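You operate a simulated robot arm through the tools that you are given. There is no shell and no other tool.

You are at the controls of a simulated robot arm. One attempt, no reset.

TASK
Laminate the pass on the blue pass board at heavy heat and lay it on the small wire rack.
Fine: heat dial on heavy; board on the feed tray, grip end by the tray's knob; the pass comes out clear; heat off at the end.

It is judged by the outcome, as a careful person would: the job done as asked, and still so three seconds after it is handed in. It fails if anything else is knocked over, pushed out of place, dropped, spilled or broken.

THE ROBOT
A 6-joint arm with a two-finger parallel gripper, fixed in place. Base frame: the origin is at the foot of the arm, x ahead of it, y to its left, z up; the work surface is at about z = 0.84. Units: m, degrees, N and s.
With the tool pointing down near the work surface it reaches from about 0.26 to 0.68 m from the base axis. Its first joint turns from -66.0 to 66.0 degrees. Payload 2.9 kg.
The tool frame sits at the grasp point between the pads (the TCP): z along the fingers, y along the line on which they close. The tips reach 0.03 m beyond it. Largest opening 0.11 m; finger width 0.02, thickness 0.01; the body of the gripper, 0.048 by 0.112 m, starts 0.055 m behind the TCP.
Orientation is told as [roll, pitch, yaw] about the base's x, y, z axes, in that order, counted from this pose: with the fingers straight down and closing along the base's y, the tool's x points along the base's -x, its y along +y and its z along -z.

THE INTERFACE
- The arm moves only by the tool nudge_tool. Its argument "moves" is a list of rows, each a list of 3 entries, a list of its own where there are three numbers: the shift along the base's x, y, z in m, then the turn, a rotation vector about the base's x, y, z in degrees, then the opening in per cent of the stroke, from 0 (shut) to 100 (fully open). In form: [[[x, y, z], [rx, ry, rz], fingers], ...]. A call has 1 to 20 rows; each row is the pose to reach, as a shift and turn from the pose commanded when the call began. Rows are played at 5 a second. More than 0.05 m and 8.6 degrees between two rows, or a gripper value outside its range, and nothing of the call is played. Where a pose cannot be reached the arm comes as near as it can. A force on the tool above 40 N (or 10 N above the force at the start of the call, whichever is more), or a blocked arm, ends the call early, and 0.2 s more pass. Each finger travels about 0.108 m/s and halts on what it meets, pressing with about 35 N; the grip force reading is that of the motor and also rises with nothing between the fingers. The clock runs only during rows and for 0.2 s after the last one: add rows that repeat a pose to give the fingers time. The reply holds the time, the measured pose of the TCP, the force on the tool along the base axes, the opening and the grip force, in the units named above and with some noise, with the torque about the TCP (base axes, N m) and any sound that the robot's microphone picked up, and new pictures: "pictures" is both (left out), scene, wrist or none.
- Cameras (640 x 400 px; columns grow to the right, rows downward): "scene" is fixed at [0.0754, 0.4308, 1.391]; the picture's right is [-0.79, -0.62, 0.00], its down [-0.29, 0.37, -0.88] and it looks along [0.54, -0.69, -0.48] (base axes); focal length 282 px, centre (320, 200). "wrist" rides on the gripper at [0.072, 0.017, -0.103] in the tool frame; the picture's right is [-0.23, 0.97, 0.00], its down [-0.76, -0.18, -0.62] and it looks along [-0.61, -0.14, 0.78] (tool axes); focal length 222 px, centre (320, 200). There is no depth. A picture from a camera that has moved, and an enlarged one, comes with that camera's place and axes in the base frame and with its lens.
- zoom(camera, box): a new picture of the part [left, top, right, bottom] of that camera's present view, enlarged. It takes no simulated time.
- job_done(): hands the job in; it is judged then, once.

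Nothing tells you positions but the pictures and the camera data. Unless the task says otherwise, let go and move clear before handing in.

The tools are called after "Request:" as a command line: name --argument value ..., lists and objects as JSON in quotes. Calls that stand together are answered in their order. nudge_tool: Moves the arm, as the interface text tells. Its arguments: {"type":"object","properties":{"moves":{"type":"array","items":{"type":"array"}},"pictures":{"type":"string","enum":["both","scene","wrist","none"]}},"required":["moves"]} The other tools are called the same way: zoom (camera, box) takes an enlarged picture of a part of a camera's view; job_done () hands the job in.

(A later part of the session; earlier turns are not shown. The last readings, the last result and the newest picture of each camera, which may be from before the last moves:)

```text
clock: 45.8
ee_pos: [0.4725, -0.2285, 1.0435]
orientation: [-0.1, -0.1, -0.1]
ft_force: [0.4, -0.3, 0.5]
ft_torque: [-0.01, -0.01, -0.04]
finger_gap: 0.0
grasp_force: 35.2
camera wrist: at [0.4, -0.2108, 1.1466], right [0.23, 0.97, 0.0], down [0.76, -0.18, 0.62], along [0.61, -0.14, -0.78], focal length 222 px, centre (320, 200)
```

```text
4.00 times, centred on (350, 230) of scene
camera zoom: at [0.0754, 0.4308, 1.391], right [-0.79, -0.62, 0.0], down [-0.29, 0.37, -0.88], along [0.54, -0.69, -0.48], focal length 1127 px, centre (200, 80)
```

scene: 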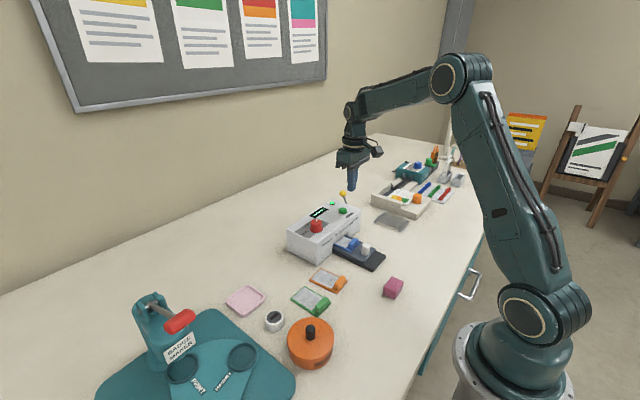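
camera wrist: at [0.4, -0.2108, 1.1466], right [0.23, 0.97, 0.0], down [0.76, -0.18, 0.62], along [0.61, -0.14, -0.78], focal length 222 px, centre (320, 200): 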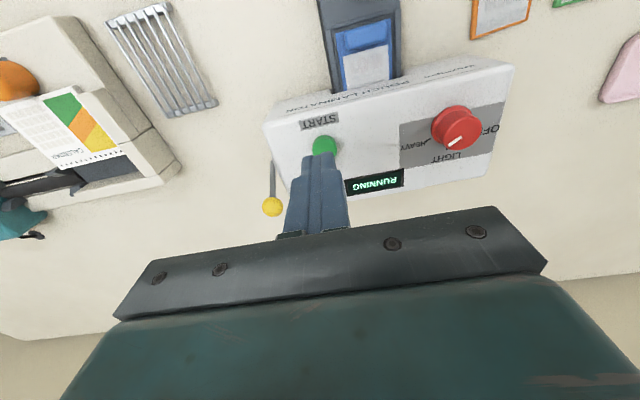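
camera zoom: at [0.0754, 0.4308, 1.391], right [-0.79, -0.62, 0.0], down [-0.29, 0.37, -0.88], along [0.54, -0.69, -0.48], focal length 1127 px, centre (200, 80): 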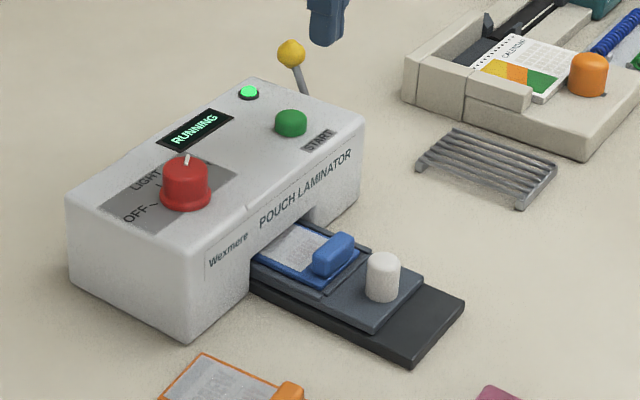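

The tray is feeding by itself. I'll wait clear.

Request:
nudge_tool --moves '[[[-0.02, 0, 0.02], [0, 0, 0], 20], [[-0.04, 0, 0.02], [0, 0, 0], 45], [[-0.04, 0, 0.02], [0, 0, 0], 45], [[-0.04, 0, 0.02], [0, 0, 0], 45], [[-0.04, 0, 0.02], [0, 0, 0], 45], [[-0.04, 0, 0.02], [0, 0, 0], 45], [[-0.04, 0, 0.02], [0, 0, 0], 45], [[-0.04, 0, 0.02], [0, 0, 0], 45], [[-0.04, 0, 0.02], [0, 0, 0], 45], [[-0.04, 0, 0.02], [0, 0, 0], 45], [[-0.04, 0, 0.02], [0, 0, 0], 45], [[-0.04, 0, 0.02], [0, 0, 0], 45], [[-0.04, 0, 0.02], [0, 0, 0], 45]]'

Request:
zoom --camera "scene" --box '[290, 180, 410, 280]'

```text
clock: 48.6
ee_pos: [0.4325, -0.2277, 1.0633]
orientation: [0.0, -0.1, -0.1]
ft_force: [0.4, -0.3, 1.1]
ft_torque: [-0.01, -0.02, 0.02]
finger_gap: 0.0497
grasp_force: 0.0
camera wrist: at [0.36, -0.2107, 1.1667], right [0.23, 0.97, 0.0], down [0.76, -0.18, 0.62], along [0.61, -0.14, -0.78], focal length 222 px, centre (320, 200)
```

scene: 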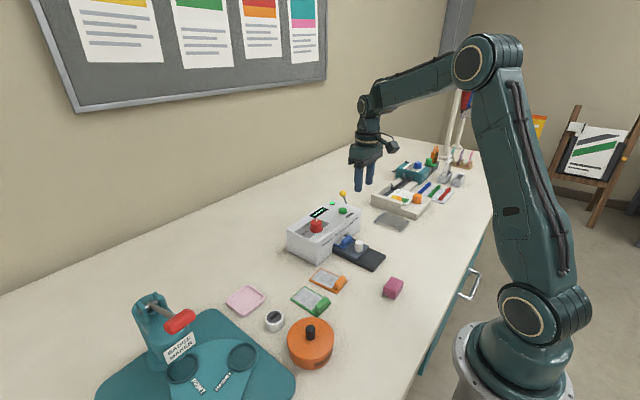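
wrist: 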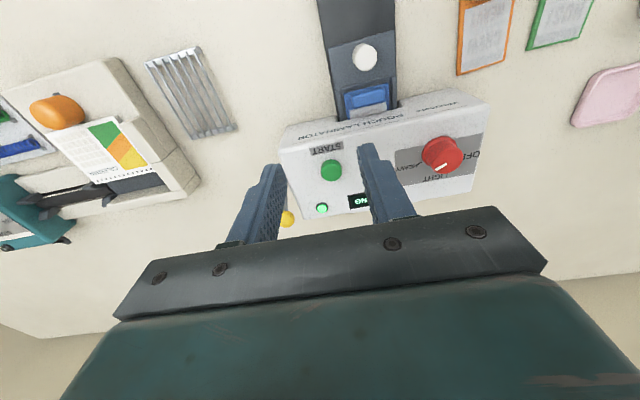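

```text
4.00 times, centred on (350, 230) of scene
camera zoom: at [0.0754, 0.4308, 1.391], right [-0.79, -0.62, 0.0], down [-0.29, 0.37, -0.88], along [0.54, -0.69, -0.48], focal length 1127 px, centre (200, 80)
```

zoom: 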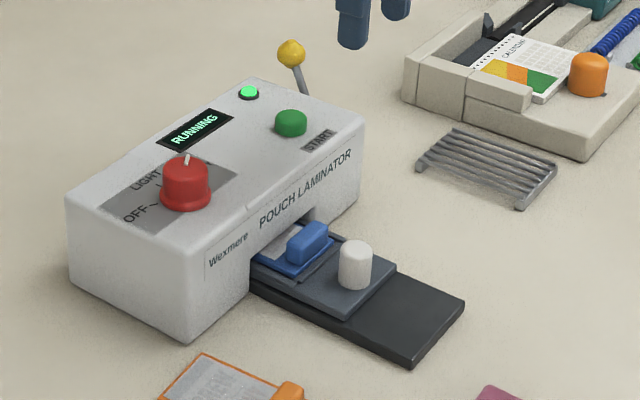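

Request:
nudge_tool --moves '[[[-0.04, 0.02, 0], [0, 0, 0], 45], [[-0.08, 0.04, 0], [0, 0, 0], 45], [[-0.08, 0.04, 0], [0, 0, 0], 45], [[-0.08, 0.04, 0], [0, 0, 0], 45], [[-0.08, 0.04, 0], [0, 0, 0], 45], [[-0.08, 0.04, 0], [0, 0, 0], 45], [[-0.08, 0.04, 0], [0, 0, 0], 45], [[-0.08, 0.04, 0], [0, 0, 0], 45], [[-0.08, 0.04, 0], [0, 0, 0], 45], [[-0.08, 0.04, 0], [0, 0, 0], 45], [[-0.08, 0.04, 0], [0, 0, 0], 45], [[-0.08, 0.04, 0], [0, 0, 0], 45], [[-0.08, 0.04, 0], [0, 0, 0], 45]]'

Request:
zoom --camera "scene" --box '[290, 180, 410, 280]'

```text
clock: 51.4
ee_pos: [0.3525, -0.188, 1.0642]
orientation: [0.0, -0.1, 0.1]
ft_force: [0.2, -0.2, 0.3]
ft_torque: [-0.01, 0.0, 0.0]
finger_gap: 0.0495
grasp_force: 0.0
camera wrist: at [0.2799, -0.1707, 1.1666], right [0.23, 0.97, 0.0], down [0.76, -0.18, 0.62], along [0.61, -0.14, -0.78], focal length 222 px, centre (320, 200)
```

scene: 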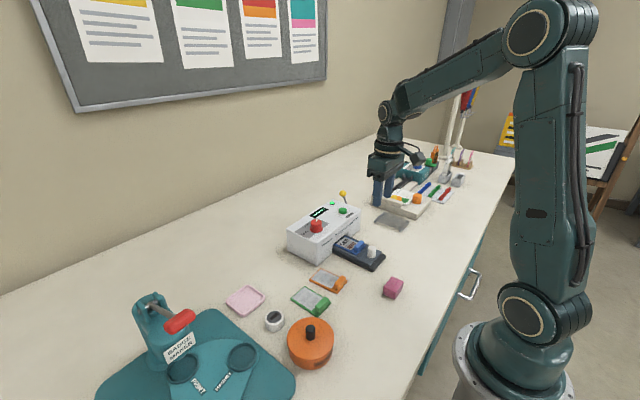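
wrist: 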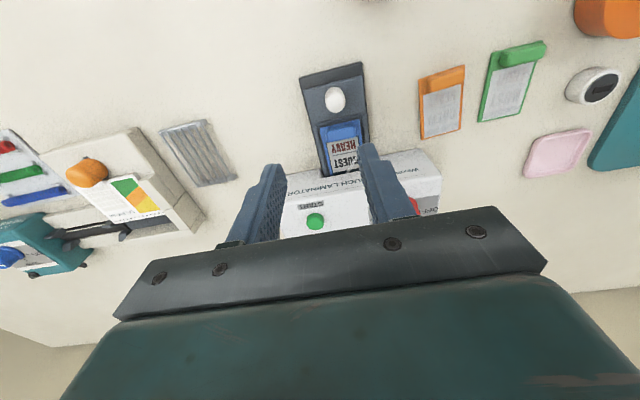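

```text
4.00 times, centred on (350, 230) of scene
camera zoom: at [0.0754, 0.4308, 1.391], right [-0.79, -0.62, 0.0], down [-0.29, 0.37, -0.88], along [0.54, -0.69, -0.48], focal length 1127 px, centre (200, 80)
```

zoom: 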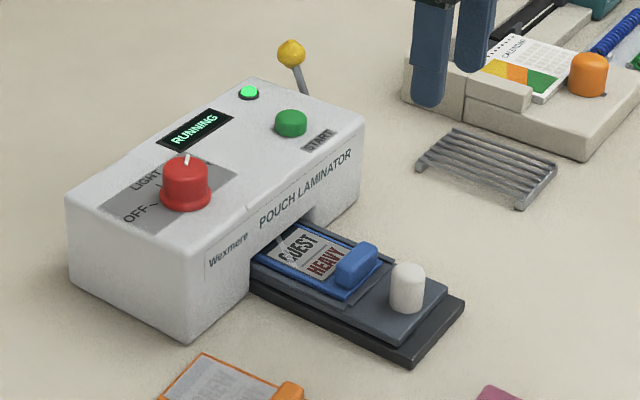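

The tray is coming back out with a clear pass (GUEST / HEAVY). I'll wait for the run to finish.

Request:
nudge_tool --moves '[[[0, 0, 0], [0, 0, 0], 45], [[0, 0, 0], [0, 0, 0], 45], [[0, 0, 0], [0, 0, 0], 45], [[0, 0, 0], [0, 0, 0], 45], [[0, 0, 0], [0, 0, 0], 45], [[0, 0, 0], [0, 0, 0], 45], [[0, 0, 0], [0, 0, 0], 45], [[0, 0, 0], [0, 0, 0], 45], [[0, 0, 0], [0, 0, 0], 45], [[0, 0, 0], [0, 0, 0], 45]]'

Request:
zoom --camera "scene" --box '[290, 180, 410, 280]'

Request:
zoom --camera "wrist" --box '[260, 40, 420, 190]'

```text
clock: 53.6
ee_pos: [0.3524, -0.1875, 1.063]
orientation: [0.0, 0.1, 0.0]
ft_force: [-0.5, -0.7, 0.2]
ft_torque: [0.03, 0.03, -0.03]
finger_gap: 0.0496
grasp_force: 0.0
camera wrist: at [0.2799, -0.1707, 1.1666], right [0.23, 0.97, 0.0], down [0.76, -0.18, 0.62], along [0.61, -0.14, -0.78], focal length 222 px, centre (320, 200)
```

scene: 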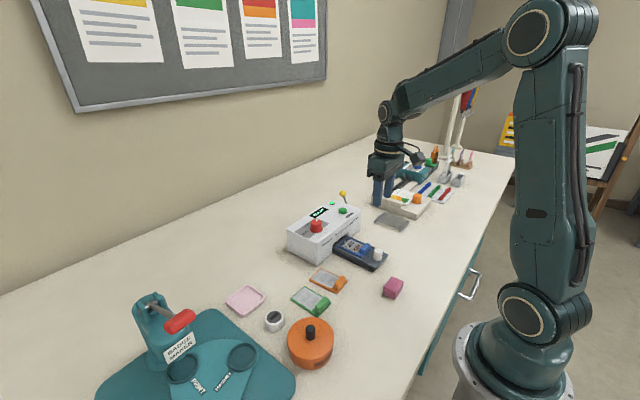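
wrist: 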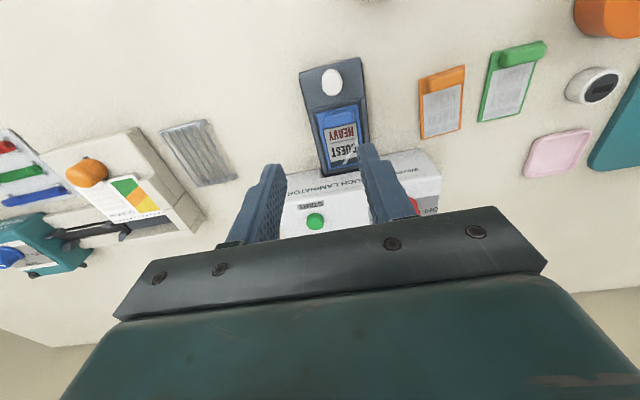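

```text
4.00 times, centred on (350, 230) of scene
camera zoom: at [0.0754, 0.4308, 1.391], right [-0.79, -0.62, 0.0], down [-0.29, 0.37, -0.88], along [0.54, -0.69, -0.48], focal length 1127 px, centre (200, 80)
```

zoom: 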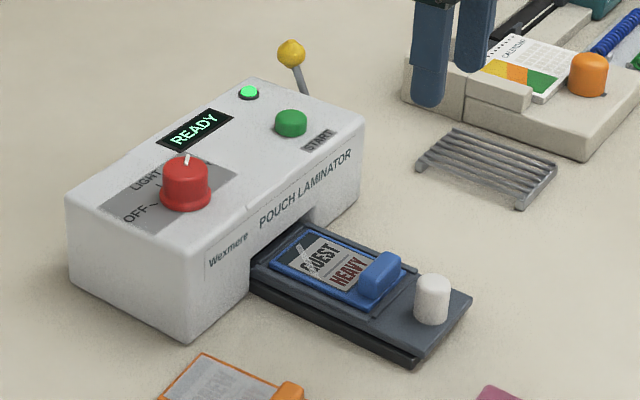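

```text
2.67 times, centred on (340, 115) of wrist
camera zoom: at [0.2799, -0.1707, 1.1666], right [0.23, 0.97, 0.0], down [0.76, -0.18, 0.62], along [0.61, -0.14, -0.78], focal length 592 px, centre (267, 427)
```

zoom: 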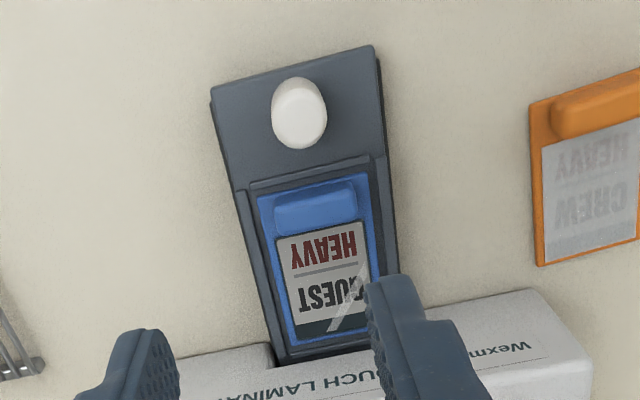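

Done: READY, and the pass is glossy and clear. Now I'll hover over the board's grip to pick it up.

Request:
nudge_tool --moves '[[[0.0255, 0.018, -0.03], [0, 0, 0], 48], [[0.0255, 0.018, -0.07], [0, 0, 0], 48], [[0.0255, 0.018, -0.11], [0, 0, 0], 48], [[0.0255, 0.018, -0.14], [0, 0, 0], 48], [[0.0255, 0.018, -0.15], [0, 0, 0], 48], [[0.0255, 0.018, -0.15], [0, 0, 0], 48]]'

Request:
zoom --camera "wrist" --box '[200, 80, 440, 240]'

Request:
zoom --camera "scene" --box '[310, 200, 400, 270]'

```text
clock: 55.0
ee_pos: [0.3783, -0.1697, 0.914]
orientation: [0.1, -0.1, 0.0]
ft_force: [-0.5, -0.1, 0.5]
ft_torque: [-0.01, -0.01, 0.04]
finger_gap: 0.0527
grasp_force: 0.1
camera wrist: at [0.3058, -0.153, 1.0172], right [0.23, 0.97, 0.0], down [0.76, -0.18, 0.62], along [0.61, -0.14, -0.78], focal length 222 px, centre (320, 200)
```

scene: 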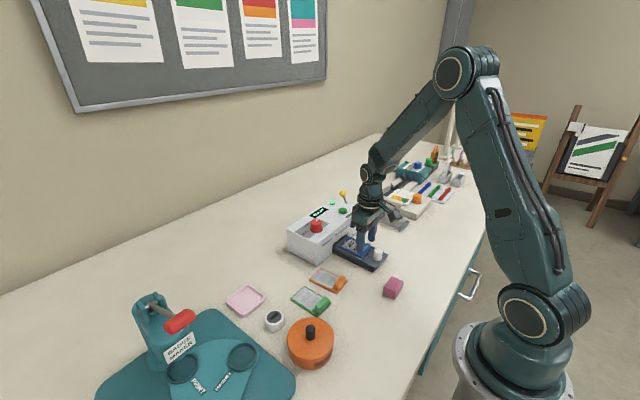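
wrist: 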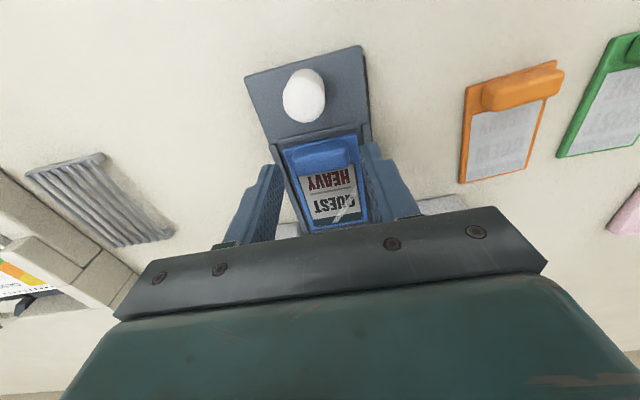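

```text
2.50 times, centred on (320, 160) of wrist
camera zoom: at [0.3058, -0.153, 1.0172], right [0.23, 0.97, 0.0], down [0.76, -0.18, 0.62], along [0.61, -0.14, -0.78], focal length 555 px, centre (320, 300)
```

zoom: 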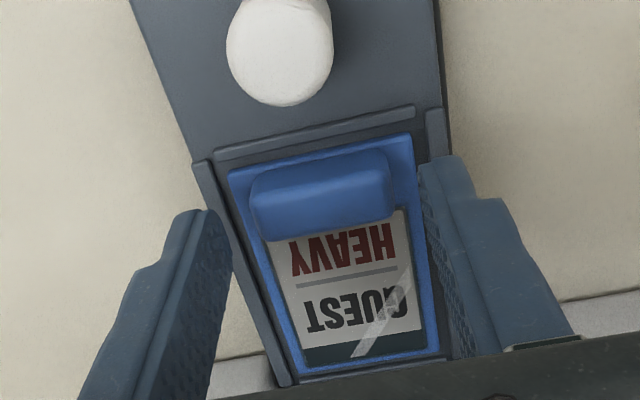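

```text
5.71 times, centred on (355, 235) of scene
camera zoom: at [0.0754, 0.4308, 1.391], right [-0.79, -0.62, 0.0], down [-0.29, 0.37, -0.88], along [0.54, -0.69, -0.48], focal length 1610 px, centre (120, 0)
```

zoom: 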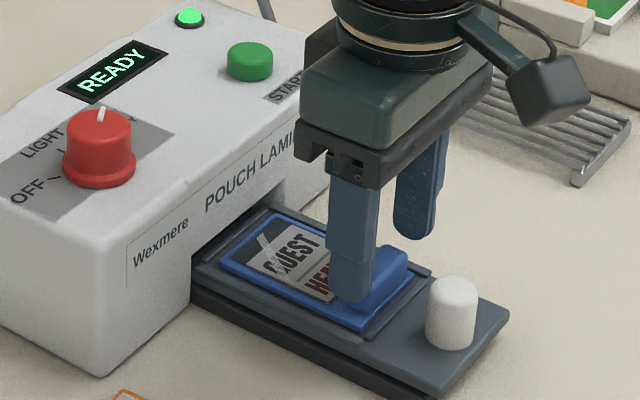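

The fingers are centered on the grip. I'll descend 13 mm, close, and lift gently.

Request:
nudge_tool --moves '[[[0, 0, -0.008], [0, 0, 0], 48], [[0, 0, -0.0135], [0, 0, 0], 48], [[0, 0, -0.0135], [0, 0, 0], 36], [[0, 0, -0.0135], [0, 0, 0], 25], [[0, 0, -0.0135], [0, 0, 0], 20], [[0, 0, -0.0135], [0, 0, 0], 20]]' --pictures "wrist"

```text
clock: 56.4
ee_pos: [0.3781, -0.1703, 0.9016]
orientation: [0.1, 0.0, 0.0]
ft_force: [0.3, -0.2, 1.1]
ft_torque: [-0.04, -0.03, 0.0]
finger_gap: 0.0385
grasp_force: 34.8
camera wrist: at [0.3058, -0.1527, 1.0037], right [0.23, 0.97, 0.0], down [0.76, -0.18, 0.62], along [0.61, -0.14, -0.78], focal length 222 px, centre (320, 200)
```

wrist: 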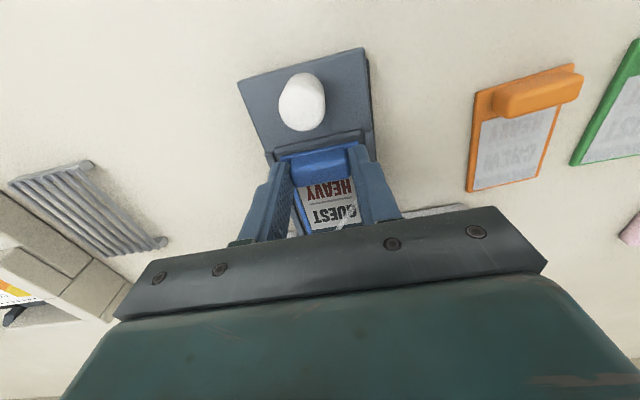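

Gripped. I'll lift 7 mm, back off from the machine 12 mm, then lift fully.

Request:
nudge_tool --moves '[[[0, 0, 0.004], [0, 0, 0], 20], [[0, 0, 0.008], [0, 0, 0], 20], [[-0.006, 0, 0.008], [0, 0, 0], 20], [[-0.011, 0, 0.009], [0, 0, 0], 20], [[-0.011, 0, 0.03], [0, 0, 0], 20], [[-0.011, 0, 0.07], [0, 0, 0], 20], [[-0.011, 0, 0.1], [0, 0, 0], 20], [[-0.011, 0, 0.1], [0, 0, 0], 20]]'

Request:
zoom --camera "scene" --box '[300, 190, 420, 270]'

Request:
zoom --camera "wrist" --box '[120, 80, 440, 240]'

```text
clock: 58.2
ee_pos: [0.3682, -0.1707, 1.0001]
orientation: [-0.1, -0.1, 0.0]
ft_force: [-0.3, -0.4, -0.2]
ft_torque: [-0.01, 0.01, 0.0]
finger_gap: 0.0388
grasp_force: 34.6
camera wrist: at [0.295, -0.1529, 1.1033], right [0.23, 0.97, 0.0], down [0.76, -0.18, 0.62], along [0.61, -0.14, -0.78], focal length 222 px, centre (320, 200)
```

scene: 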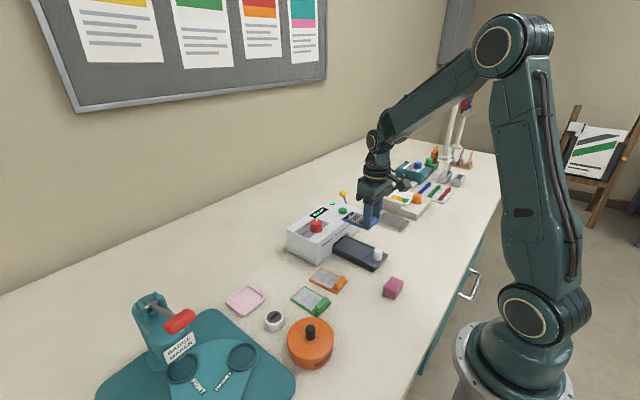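
wrist: 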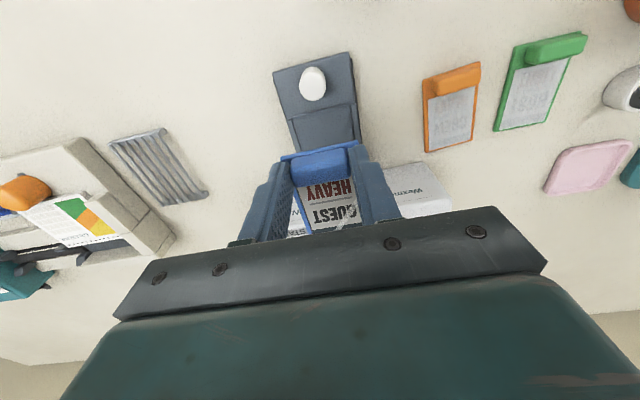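

```text
5.00 times, centred on (360, 230) of scene
camera zoom: at [0.0754, 0.4308, 1.391], right [-0.79, -0.62, 0.0], down [-0.29, 0.37, -0.88], along [0.54, -0.69, -0.48], focal length 1409 px, centre (120, 50)
```

zoom: 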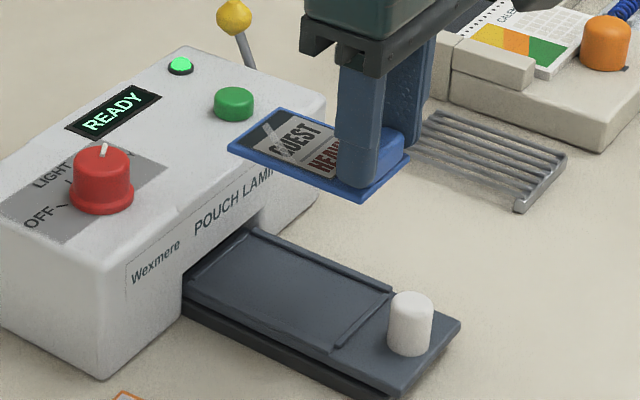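

```text
2.00 times, centred on (280, 160) of wrist
camera zoom: at [0.295, -0.1529, 1.1033], right [0.23, 0.97, 0.0], down [0.76, -0.18, 0.62], along [0.61, -0.14, -0.78], focal length 444 px, centre (400, 280)
```

zoom: 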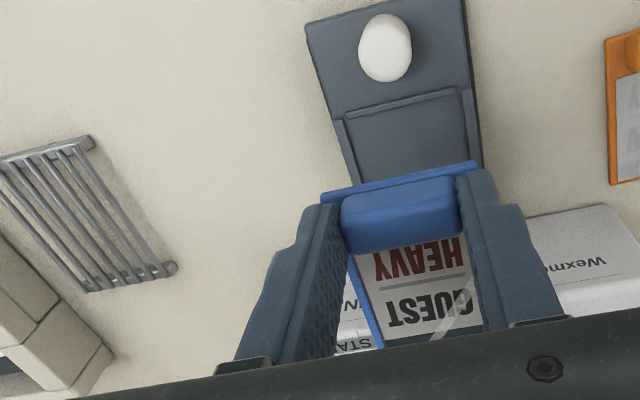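

The board is level in the grip. I'll carry it over the wire rack at a safe height and inspect.

Request:
nudge_tool --moves '[[[-0.008, -0.04, 0], [0, 0, 0], 20], [[-0.008, -0.08, 0], [0, 0, 0], 20], [[-0.008, -0.12, 0], [0, 0, 0], 20], [[-0.008, -0.16, 0], [0, 0, 0], 20], [[-0.008, -0.19, 0], [0, 0, 0], 20], [[-0.008, -0.216, 0], [0, 0, 0], 20], [[-0.008, -0.216, 0], [0, 0, 0], 20]]'

Request:
zoom --camera "scene" --box '[350, 160, 470, 250]'

Request:
zoom --camera "wrist" --box '[160, 60, 480, 240]'

```text
clock: 59.8
ee_pos: [0.3588, -0.3873, 0.9992]
orientation: [-0.1, -0.1, 0.1]
ft_force: [0.1, -0.3, -0.3]
ft_torque: [0.02, 0.03, 0.0]
finger_gap: 0.0384
grasp_force: 34.3
camera wrist: at [0.2866, -0.3694, 1.1018], right [0.23, 0.97, 0.0], down [0.76, -0.18, 0.62], along [0.61, -0.14, -0.78], focal length 222 px, centre (320, 200)
```

scene: 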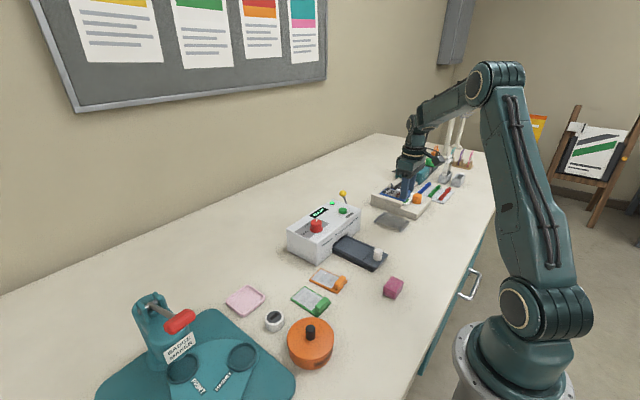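
wrist: 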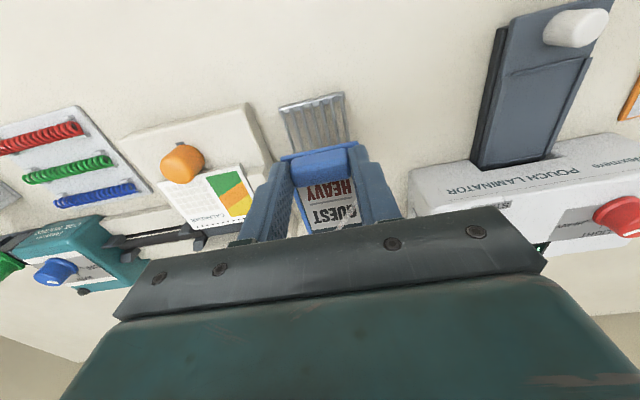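

```text
4.44 times, centred on (410, 205) of scene
camera zoom: at [0.0755, 0.4308, 1.391], right [-0.79, -0.62, 0.0], down [-0.29, 0.37, -0.88], along [0.54, -0.69, -0.48], focal length 1252 px, centre (-80, 178)
```

zoom: 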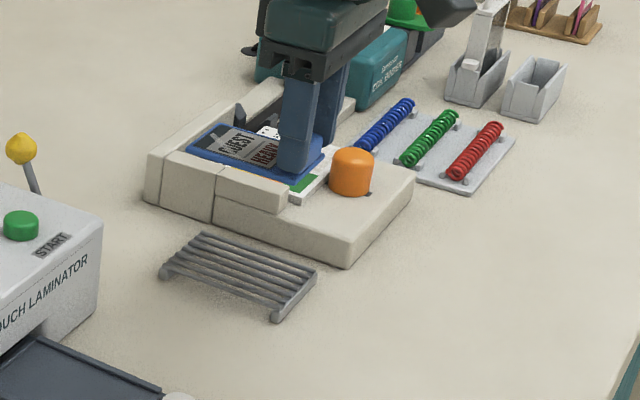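

```text
2.00 times, centred on (320, 150) of wrist
camera zoom: at [0.2866, -0.3694, 1.1018], right [0.23, 0.97, 0.0], down [0.76, -0.18, 0.62], along [0.61, -0.14, -0.78], focal length 444 px, centre (320, 300)
```

zoom: 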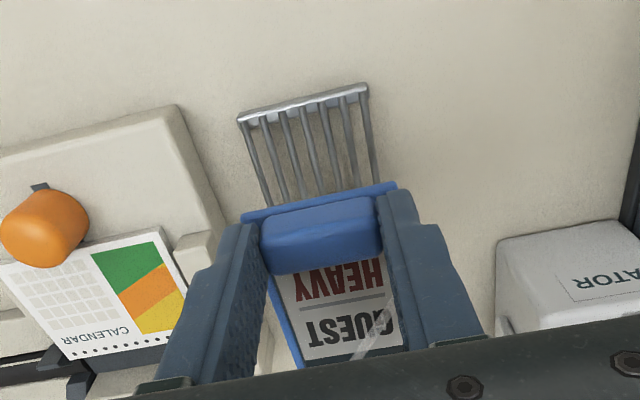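

The rack is centered at about (0.397,-0.392). I'll shift −6.5 mm in y and lower to just above it.

Request:
nudge_tool --moves '[[[0.001, -0.0065, -0.03], [0, 0, 0], 20], [[0.001, -0.0065, -0.065], [0, 0, 0], 20], [[0.001, -0.0065, -0.085], [0, 0, 0], 20], [[0.001, -0.0065, -0.091], [0, 0, 0], 20], [[0.001, -0.0065, -0.091], [0, 0, 0], 20]]'

Request:
zoom --camera "scene" --box '[350, 180, 450, 250]'

Request:
zoom --camera "wrist" --box '[220, 100, 420, 240]'

```text
clock: 61.0
ee_pos: [0.3608, -0.3923, 0.9086]
orientation: [0.0, 0.0, 0.0]
ft_force: [0.2, -0.3, -0.3]
ft_torque: [0.02, 0.03, 0.03]
finger_gap: 0.0386
grasp_force: 35.1
camera wrist: at [0.2878, -0.3753, 1.012], right [0.23, 0.97, 0.0], down [0.76, -0.18, 0.62], along [0.61, -0.14, -0.78], focal length 222 px, centre (320, 200)
```

scene: 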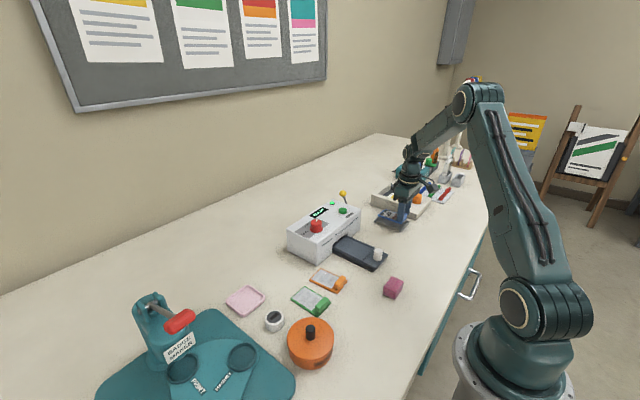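
wrist: 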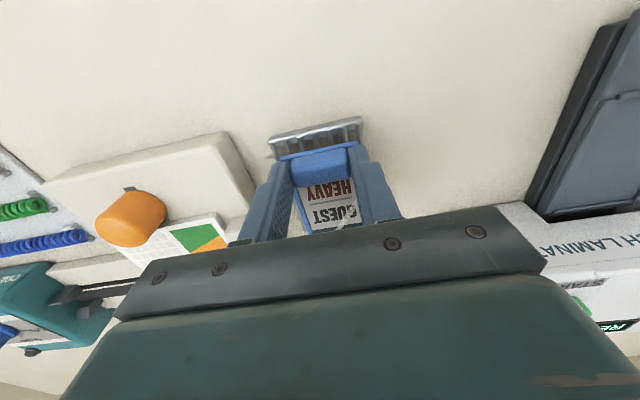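

```text
5.71 times, centred on (400, 215) of scene
camera zoom: at [0.0754, 0.4308, 1.391], right [-0.79, -0.62, 0.0], down [-0.29, 0.37, -0.88], along [0.54, -0.69, -0.48], focal length 1610 px, centre (-137, 114)
```

zoom: 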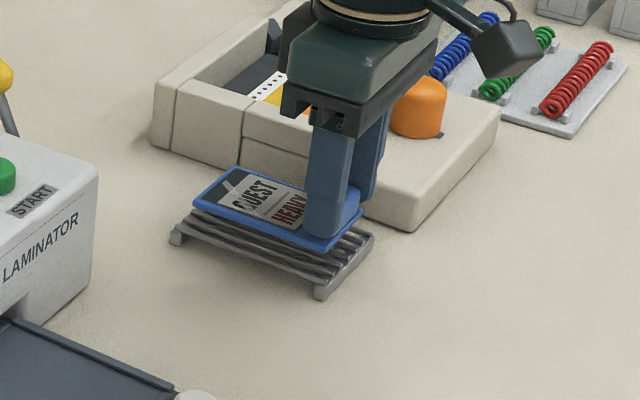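

```text
2.86 times, centred on (320, 170) of wrist
camera zoom: at [0.2878, -0.3753, 1.012], right [0.23, 0.97, 0.0], down [0.76, -0.18, 0.62], along [0.61, -0.14, -0.78], focal length 635 px, centre (320, 286)
```

zoom: 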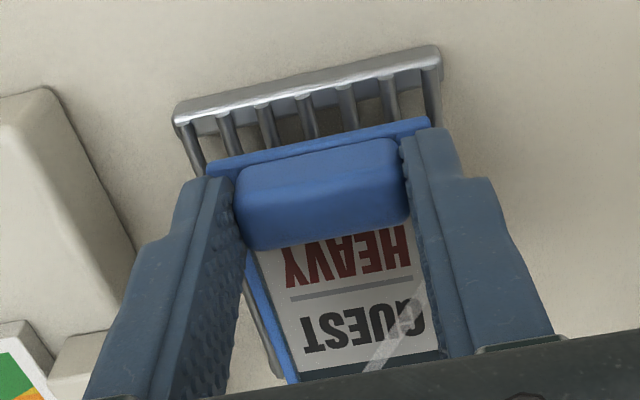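

Aligned laterally; I'll shift −4 mm in x and lower gently until contact.

Request:
nudge_tool --moves '[[[-0.004, -0.0005, -0.002], [0, 0, 0], 20], [[-0.004, -0.0005, -0.004], [0, 0, 0], 20], [[-0.004, -0.0005, -0.006], [0, 0, 0], 20], [[-0.004, -0.0005, -0.006], [0, 0, 0], 20]]' --pictures "none"

Request:
zoom --camera "scene" --box '[360, 190, 430, 240]'

```text
clock: 62.0
ee_pos: [0.3568, -0.3933, 0.9044]
orientation: [0.0, 0.0, 0.0]
ft_force: [-0.7, 0.5, 0.1]
ft_torque: [0.0, 0.02, -0.04]
finger_gap: 0.0388
grasp_force: 35.3
```

```text
8.00 times, centred on (395, 215) of scene
camera zoom: at [0.0754, 0.4308, 1.391], right [-0.79, -0.62, 0.0], down [-0.29, 0.37, -0.88], along [0.54, -0.69, -0.48], focal length 2254 px, centre (-280, 80)
```

zoom: 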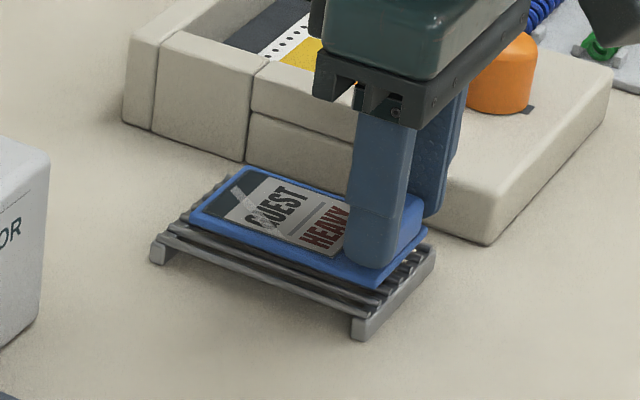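

Request:
nudge_tool --moves '[[[0, 0, -0.002], [0, 0, 0], 20], [[0, 0, -0.003], [0, 0, 0], 20], [[0, 0, -0.004], [0, 0, 0], 20], [[0, 0, -0.004], [0, 0, 0], 20]]' --pictures "none"

Request:
zoom --camera "scene" --box '[360, 190, 430, 240]'

```text
clock: 63.0
ee_pos: [0.3569, -0.3928, 0.9007]
orientation: [-0.1, -0.1, 0.0]
ft_force: [0.3, -0.4, -0.3]
ft_torque: [0.02, 0.01, 0.01]
finger_gap: 0.0388
grasp_force: 34.9
```

```text
8.00 times, centred on (395, 215) of scene
camera zoom: at [0.0754, 0.4308, 1.391], right [-0.79, -0.62, 0.0], down [-0.29, 0.37, -0.88], along [0.54, -0.69, -0.48], focal length 2254 px, centre (-280, 80)
```

zoom: 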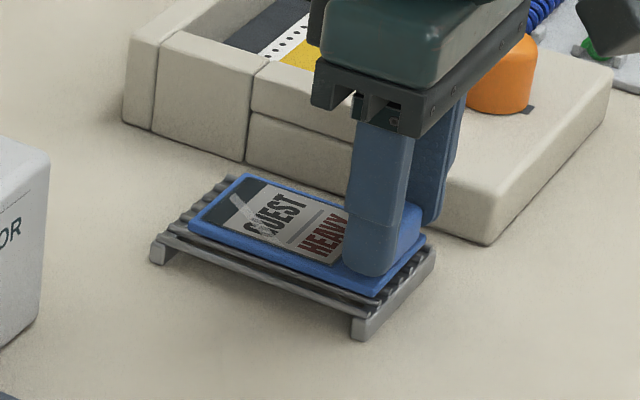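

Request:
nudge_tool --moves '[[[0, 0, -0.001], [0, 0, 0], 20], [[0, 0, -0.002], [0, 0, 0], 20], [[0, 0, -0.003], [0, 0, 0], 20], [[0, 0, -0.003], [0, 0, 0], 20]]' --pictures "none"

Request:
zoom --camera "scene" --box '[360, 190, 430, 240]'

```text
clock: 64.0
ee_pos: [0.358, -0.392, 0.8968]
orientation: [-0.1, -0.1, 0.1]
ft_force: [-1.0, 0.7, -0.6]
ft_torque: [0.03, -0.03, 0.02]
finger_gap: 0.0388
grasp_force: 34.8
```

```text
8.00 times, centred on (395, 215) of scene
camera zoom: at [0.0754, 0.4308, 1.391], right [-0.79, -0.62, 0.0], down [-0.29, 0.37, -0.88], along [0.54, -0.69, -0.48], focal length 2254 px, centre (-280, 80)
```

zoom: 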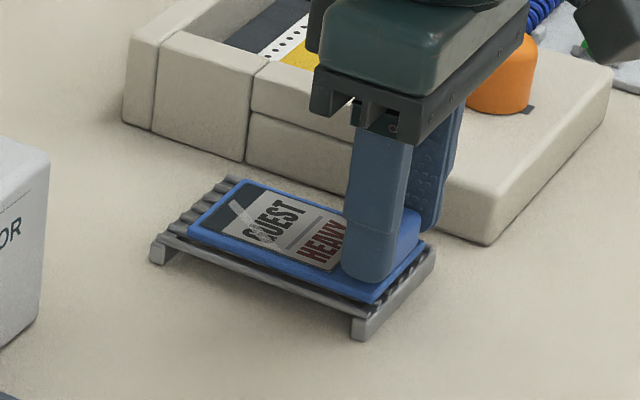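

Request:
nudge_tool --moves '[[[0, 0, -0.001], [0, 0, 0], 20], [[0, 0, -0.002], [0, 0, 0], 20], [[0, 0, -0.002], [0, 0, 0], 20]]' --pictures "none"

Request:
zoom --camera "scene" --box '[360, 190, 430, 240]'

```text
clock: 64.8
ee_pos: [0.3569, -0.3932, 0.8951]
orientation: [0.0, -0.1, 0.0]
ft_force: [-1.9, 2.3, 8.8]
ft_torque: [0.08, -0.16, 0.08]
finger_gap: 0.0388
grasp_force: 34.7
```

```text
8.00 times, centred on (395, 215) of scene
camera zoom: at [0.0753, 0.431, 1.3909], right [-0.79, -0.62, 0.0], down [-0.29, 0.37, -0.88], along [0.54, -0.69, -0.48], focal length 2254 px, centre (-280, 80)
```

zoom: 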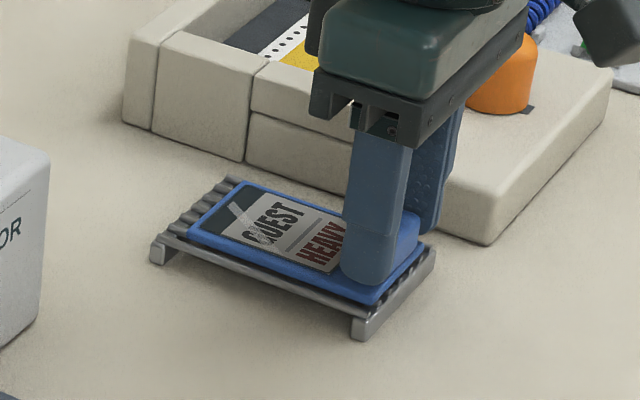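

Contact (8.8 N). I'll ease off slightly, open, and rise.

Request:
nudge_tool --moves '[[[0, 0, 0.0008], [0, 0, 0], 20], [[0, 0, 0.0008], [0, 0, 0], 36], [[0, 0, 0.0008], [0, 0, 0], 47], [[0, 0, 0.0008], [0, 0, 0], 47], [[0, 0, 0.03], [0, 0, 0], 47], [[0, 0, 0.07], [0, 0, 0], 47], [[0, 0, 0.11], [0, 0, 0], 47], [[0, 0, 0.14], [0, 0, 0], 47], [[0, 0, 0.14], [0, 0, 0], 47]]'

Request:
zoom --camera "scene" --box '[350, 180, 450, 250]'

Request:
zoom --camera "wrist" --box '[220, 60, 420, 220]'

```text
clock: 66.8
ee_pos: [0.358, -0.3925, 1.0341]
orientation: [-0.1, -0.1, 0.0]
ft_force: [0.0, 0.1, 0.3]
ft_torque: [0.0, 0.01, -0.02]
finger_gap: 0.0516
grasp_force: 0.1
camera wrist: at [0.2849, -0.3756, 1.1375], right [0.23, 0.97, 0.0], down [0.76, -0.18, 0.62], along [0.61, -0.14, -0.78], focal length 222 px, centre (320, 200)
```

scene: 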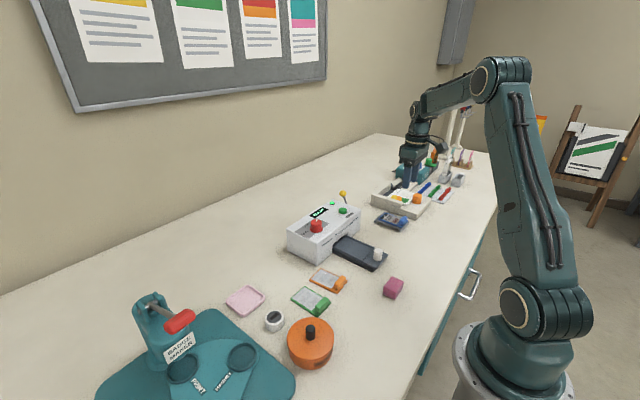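
wrist: 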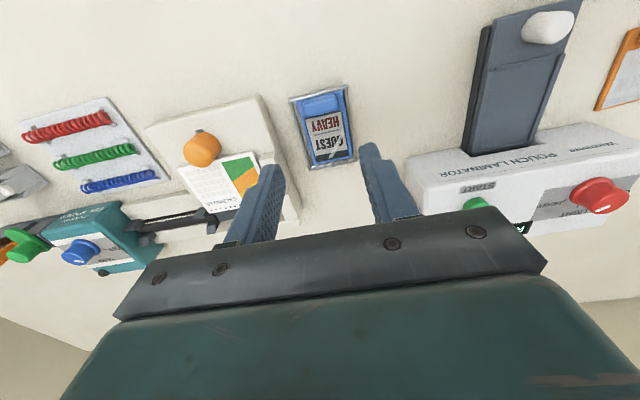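

```text
5.71 times, centred on (400, 215) of scene
camera zoom: at [0.0754, 0.4308, 1.391], right [-0.79, -0.62, 0.0], down [-0.29, 0.37, -0.88], along [0.54, -0.69, -0.48], focal length 1610 px, centre (-137, 114)
```

zoom: 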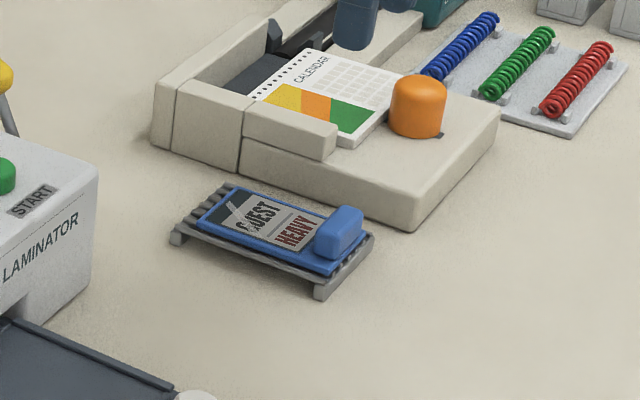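

```text
2.50 times, centred on (320, 140) of wrist
camera zoom: at [0.2849, -0.3756, 1.1375], right [0.23, 0.97, 0.0], down [0.76, -0.18, 0.62], along [0.61, -0.14, -0.78], focal length 555 px, centre (320, 350)
```

zoom: 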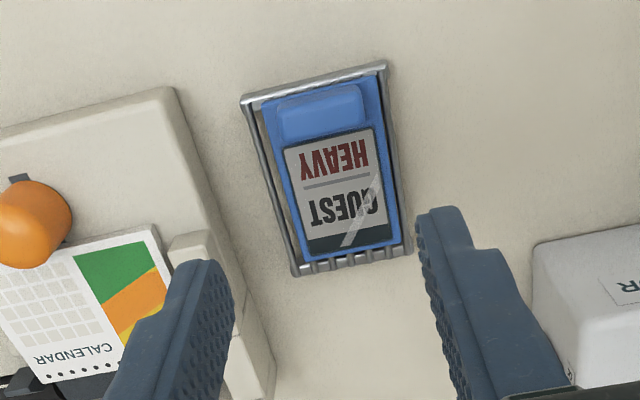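

The board lies squarely on the rack with a clear pass. The last step is turning the heat off: I'll go over the dial with the gripper yawed −60°.

Request:
nudge_tool --moves '[[[0.018, 0.036, 0.015], [0, 0, -7.5], 50], [[0.037, 0.072, 0.02], [0, 0, -15], 55], [[0.056, 0.108, 0.02], [0, 0, -22.5], 60], [[0.075, 0.144, 0.02], [0, 0, -30], 60], [[0.094, 0.18, 0.02], [0, 0, -37.5], 60], [[0.113, 0.216, 0.02], [0, 0, -45], 60], [[0.132, 0.252, 0.02], [0, 0, -52.5], 60], [[0.1515, 0.2905, 0.01], [0, 0, -60], 60], [[0.1515, 0.2905, 0.0], [0, 0, -60], 60], [[0.1515, 0.2905, 0.0], [0, 0, -60], 60]]'

Request:
zoom --camera "wrist" --box '[220, 60, 420, 220]'

```text
clock: 69.0
ee_pos: [0.5088, -0.1012, 1.0343]
orientation: [0.0, -0.1, -60.0]
ft_force: [0.6, -0.5, 0.8]
ft_torque: [-0.02, -0.01, -0.01]
finger_gap: 0.066
grasp_force: 0.1
camera wrist: at [0.4859, -0.0302, 1.1371], right [0.96, 0.29, 0.0], down [0.23, -0.75, 0.62], along [0.18, -0.6, -0.78], focal length 222 px, centre (320, 200)
```

scene: 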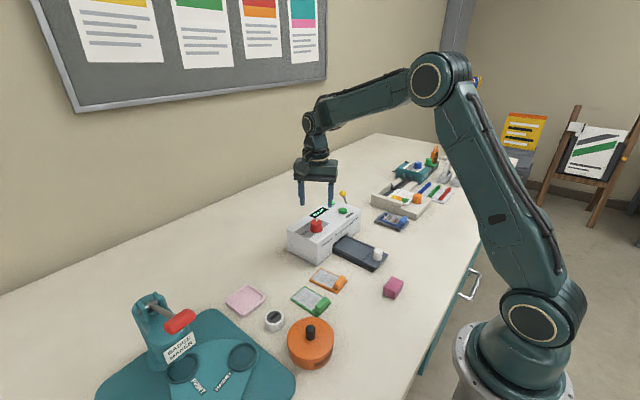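
wrist: 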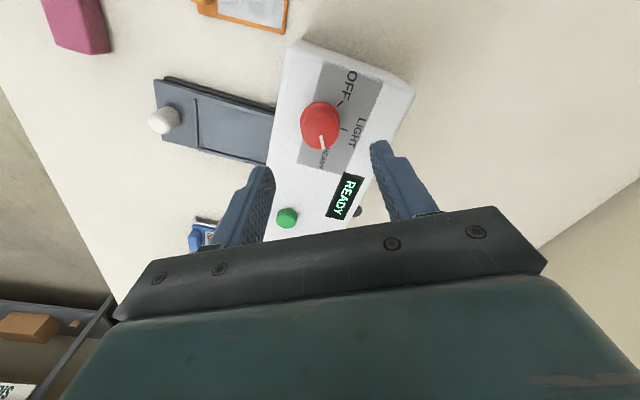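

```text
2.50 times, centred on (320, 140) of wrist
camera zoom: at [0.4859, -0.0302, 1.1371], right [0.96, 0.29, 0.0], down [0.23, -0.75, 0.62], along [0.18, -0.6, -0.78], focal length 555 px, centre (320, 350)
```

zoom: 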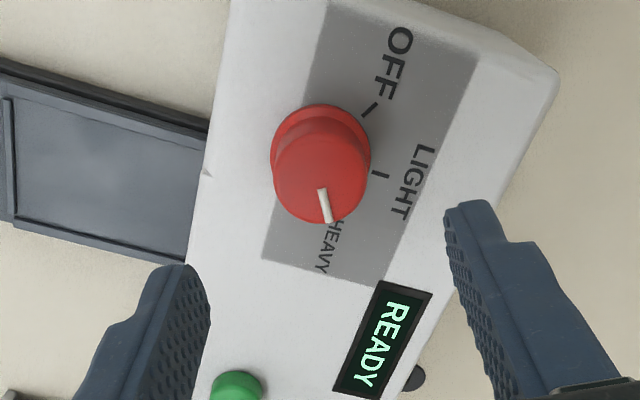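

Above the dial, pointer on HEAVY. I'll descend and grip it.

Request:
nudge_tool --moves '[[[0.0005, -0.0005, -0.03], [0, 0, 0], 60], [[0.0005, -0.0005, -0.065], [0, 0, 0], 60], [[0.0005, -0.0005, -0.08], [0, 0, 0], 60], [[0.0005, -0.0005, -0.08], [0, 0, 0], 45], [[0.0005, -0.0005, -0.08], [0, 0, 0], 30], [[0.0005, -0.0005, -0.08], [0, 0, 0], 15], [[0.0005, -0.0005, -0.08], [0, 0, 0], 15]]' --pictures "none"

```text
clock: 70.6
ee_pos: [0.5089, -0.1027, 0.9554]
orientation: [0.1, -0.2, -59.9]
ft_force: [2.5, -2.6, 8.5]
ft_torque: [-0.18, -0.05, 0.08]
finger_gap: 0.0373
grasp_force: 44.7
```

Well centered. I'll turn it counter-clockwise the first 60° (to LIGHT).

Request:
nudge_tool --moves '[[[0, 0, 0], [0, 0, 7.5], 15], [[0, 0, 0], [0, 0, 15], 15], [[0, 0, 0], [0, 0, 22.5], 15], [[0, 0, 0], [0, 0, 30], 15], [[0, 0, 0], [0, 0, 37.5], 15], [[0, 0, 0], [0, 0, 45], 15], [[0, 0, 0], [0, 0, 52.5], 15], [[0, 0, 0], [0, 0, 60], 15]]' --pictures "wrist"

```text
clock: 72.4
ee_pos: [0.5087, -0.1017, 0.9556]
orientation: [0.0, -0.2, 0.3]
ft_force: [9.9, 11.3, 16.0]
ft_torque: [0.26, 0.18, -0.12]
finger_gap: 0.0369
grasp_force: 45.1
camera wrist: at [0.4358, -0.085, 1.0579], right [0.22, 0.97, 0.0], down [0.76, -0.17, 0.63], along [0.61, -0.14, -0.78], focal length 222 px, centre (320, 200)
```

wrist: 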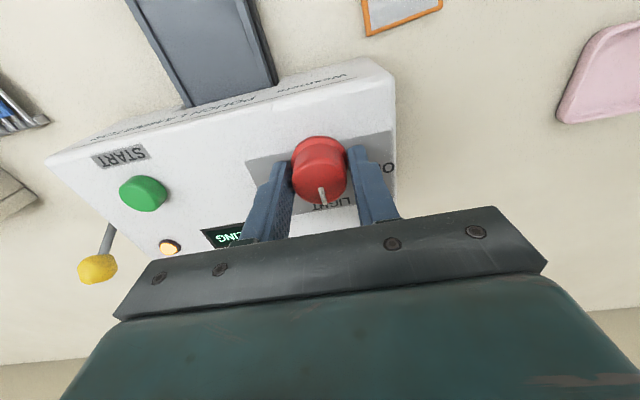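

Halfway; I'll turn the rest to OFF.

Request:
nudge_tool --moves '[[[0.0005, 0.001, 0.0005], [0, 0, 7.5], 15], [[0.0005, 0.001, 0.0005], [0, 0, 15], 15], [[0.0005, 0.001, 0.0005], [0, 0, 22.5], 15], [[0.0005, 0.001, 0.0005], [0, 0, 30], 15], [[0.0005, 0.001, 0.0005], [0, 0, 37.5], 15], [[0.0005, 0.001, 0.0005], [0, 0, 45], 15], [[0.0005, 0.001, 0.0005], [0, 0, 52.5], 15], [[0.0005, 0.001, 0.0005], [0, 0, 60], 15], [[0.0005, 0.001, 0.0005], [0, 0, 60], 15]]'

```text
clock: 74.4
ee_pos: [0.5072, -0.1015, 0.9559]
orientation: [0.1, 0.0, 60.2]
ft_force: [-5.9, 14.2, 22.4]
ft_torque: [-0.51, 0.7, 0.15]
finger_gap: 0.0372
grasp_force: 45.3
camera wrist: at [0.4575, -0.1556, 1.0581], right [-0.73, 0.68, 0.0], down [0.53, 0.57, 0.62], along [0.42, 0.46, -0.78], focal length 222 px, centre (320, 200)
```

scene: 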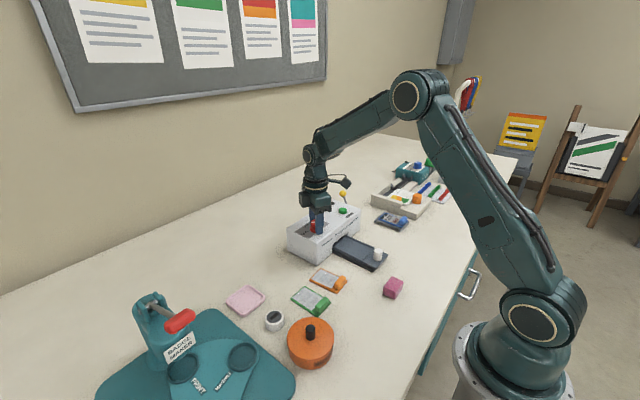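
wrist: 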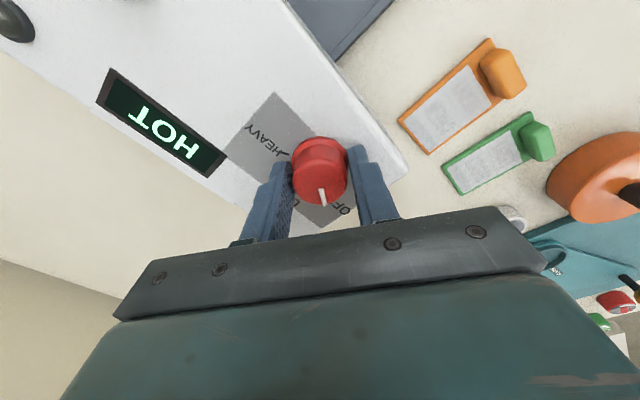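

The display shows HOT and the lamp is dark, so heat is off. I'll release the dial, rise and check everything.

Request:
nudge_tool --moves '[[[0, 0, 0], [0, 0, 0], 35], [[0, 0, 0], [0, 0, 0], 60], [[0, 0, 0], [0, 0, 0], 60], [[0, 0, 0.04], [0, 0, 0], 60], [[0, 0, 0.08], [0, 0, 0], 60], [[0, 0, 0.12], [0, 0, -8], 60], [[-0.02, 0, 0.16], [0, 0, -16], 60], [[-0.05, 0, 0.19], [0, 0, -24], 60], [[-0.08, -0.01, 0.2], [0, 0, -32], 60], [[-0.1, -0.02, 0.2], [0, 0, -40], 60], [[-0.12, -0.03, 0.2], [0, 0, -48], 60], [[-0.14, -0.04, 0.2], [0, 0, -56], 60], [[-0.14, -0.04, 0.2], [0, 0, -60], 60]]'

Request:
zoom --camera "wrist" --box '[180, 60, 460, 240]'

Request:
zoom --camera "scene" --box '[280, 170, 430, 280]'

```text
clock: 75.0
ee_pos: [0.5067, -0.1015, 0.9561]
orientation: [0.6, 0.0, 60.2]
ft_force: [-3.2, 1.7, 5.1]
ft_torque: [-0.03, -0.09, 0.05]
finger_gap: 0.0642
grasp_force: 0.0
stopped in row 2: the force on the tool passed its limit at 49 N (the readings are from after the stop); the commanded pose is now the measured one
camera wrist: at [0.4565, -0.1552, 1.0586], right [-0.73, 0.68, 0.01], down [0.54, 0.57, 0.62], along [0.42, 0.46, -0.78], focal length 222 px, centre (320, 200)
```

scene: 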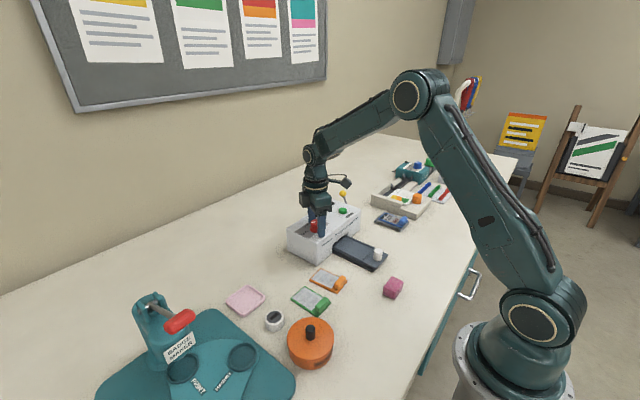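
wrist: 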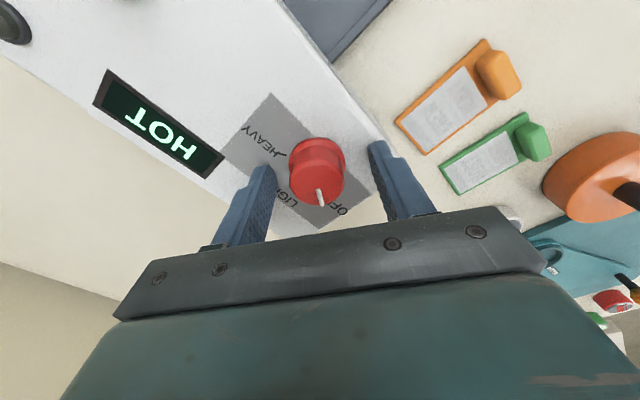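

```text
2.22 times, centred on (320, 150) of wrist
camera zoom: at [0.4565, -0.1552, 1.0586], right [-0.73, 0.68, 0.01], down [0.54, 0.57, 0.62], along [0.42, 0.46, -0.78], focal length 494 px, centre (320, 311)
```

zoom: 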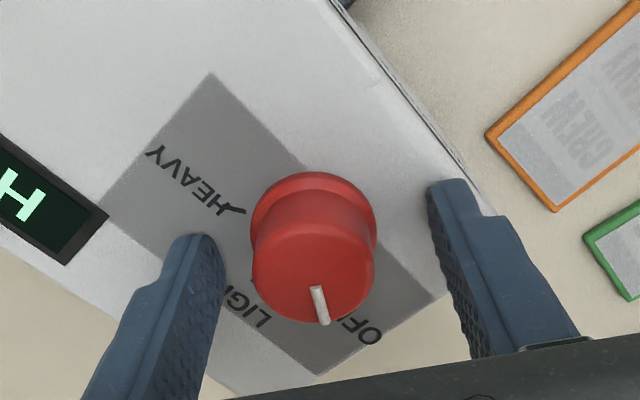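

```text
3.64 times, centred on (355, 225) of scene
camera zoom: at [0.0753, 0.4309, 1.391], right [-0.79, -0.62, 0.0], down [-0.29, 0.37, -0.88], along [0.54, -0.69, -0.48], focal length 1025 px, centre (193, 109)
```

zoom: 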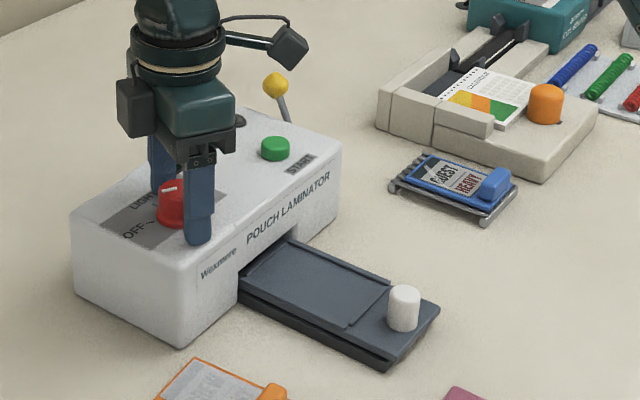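

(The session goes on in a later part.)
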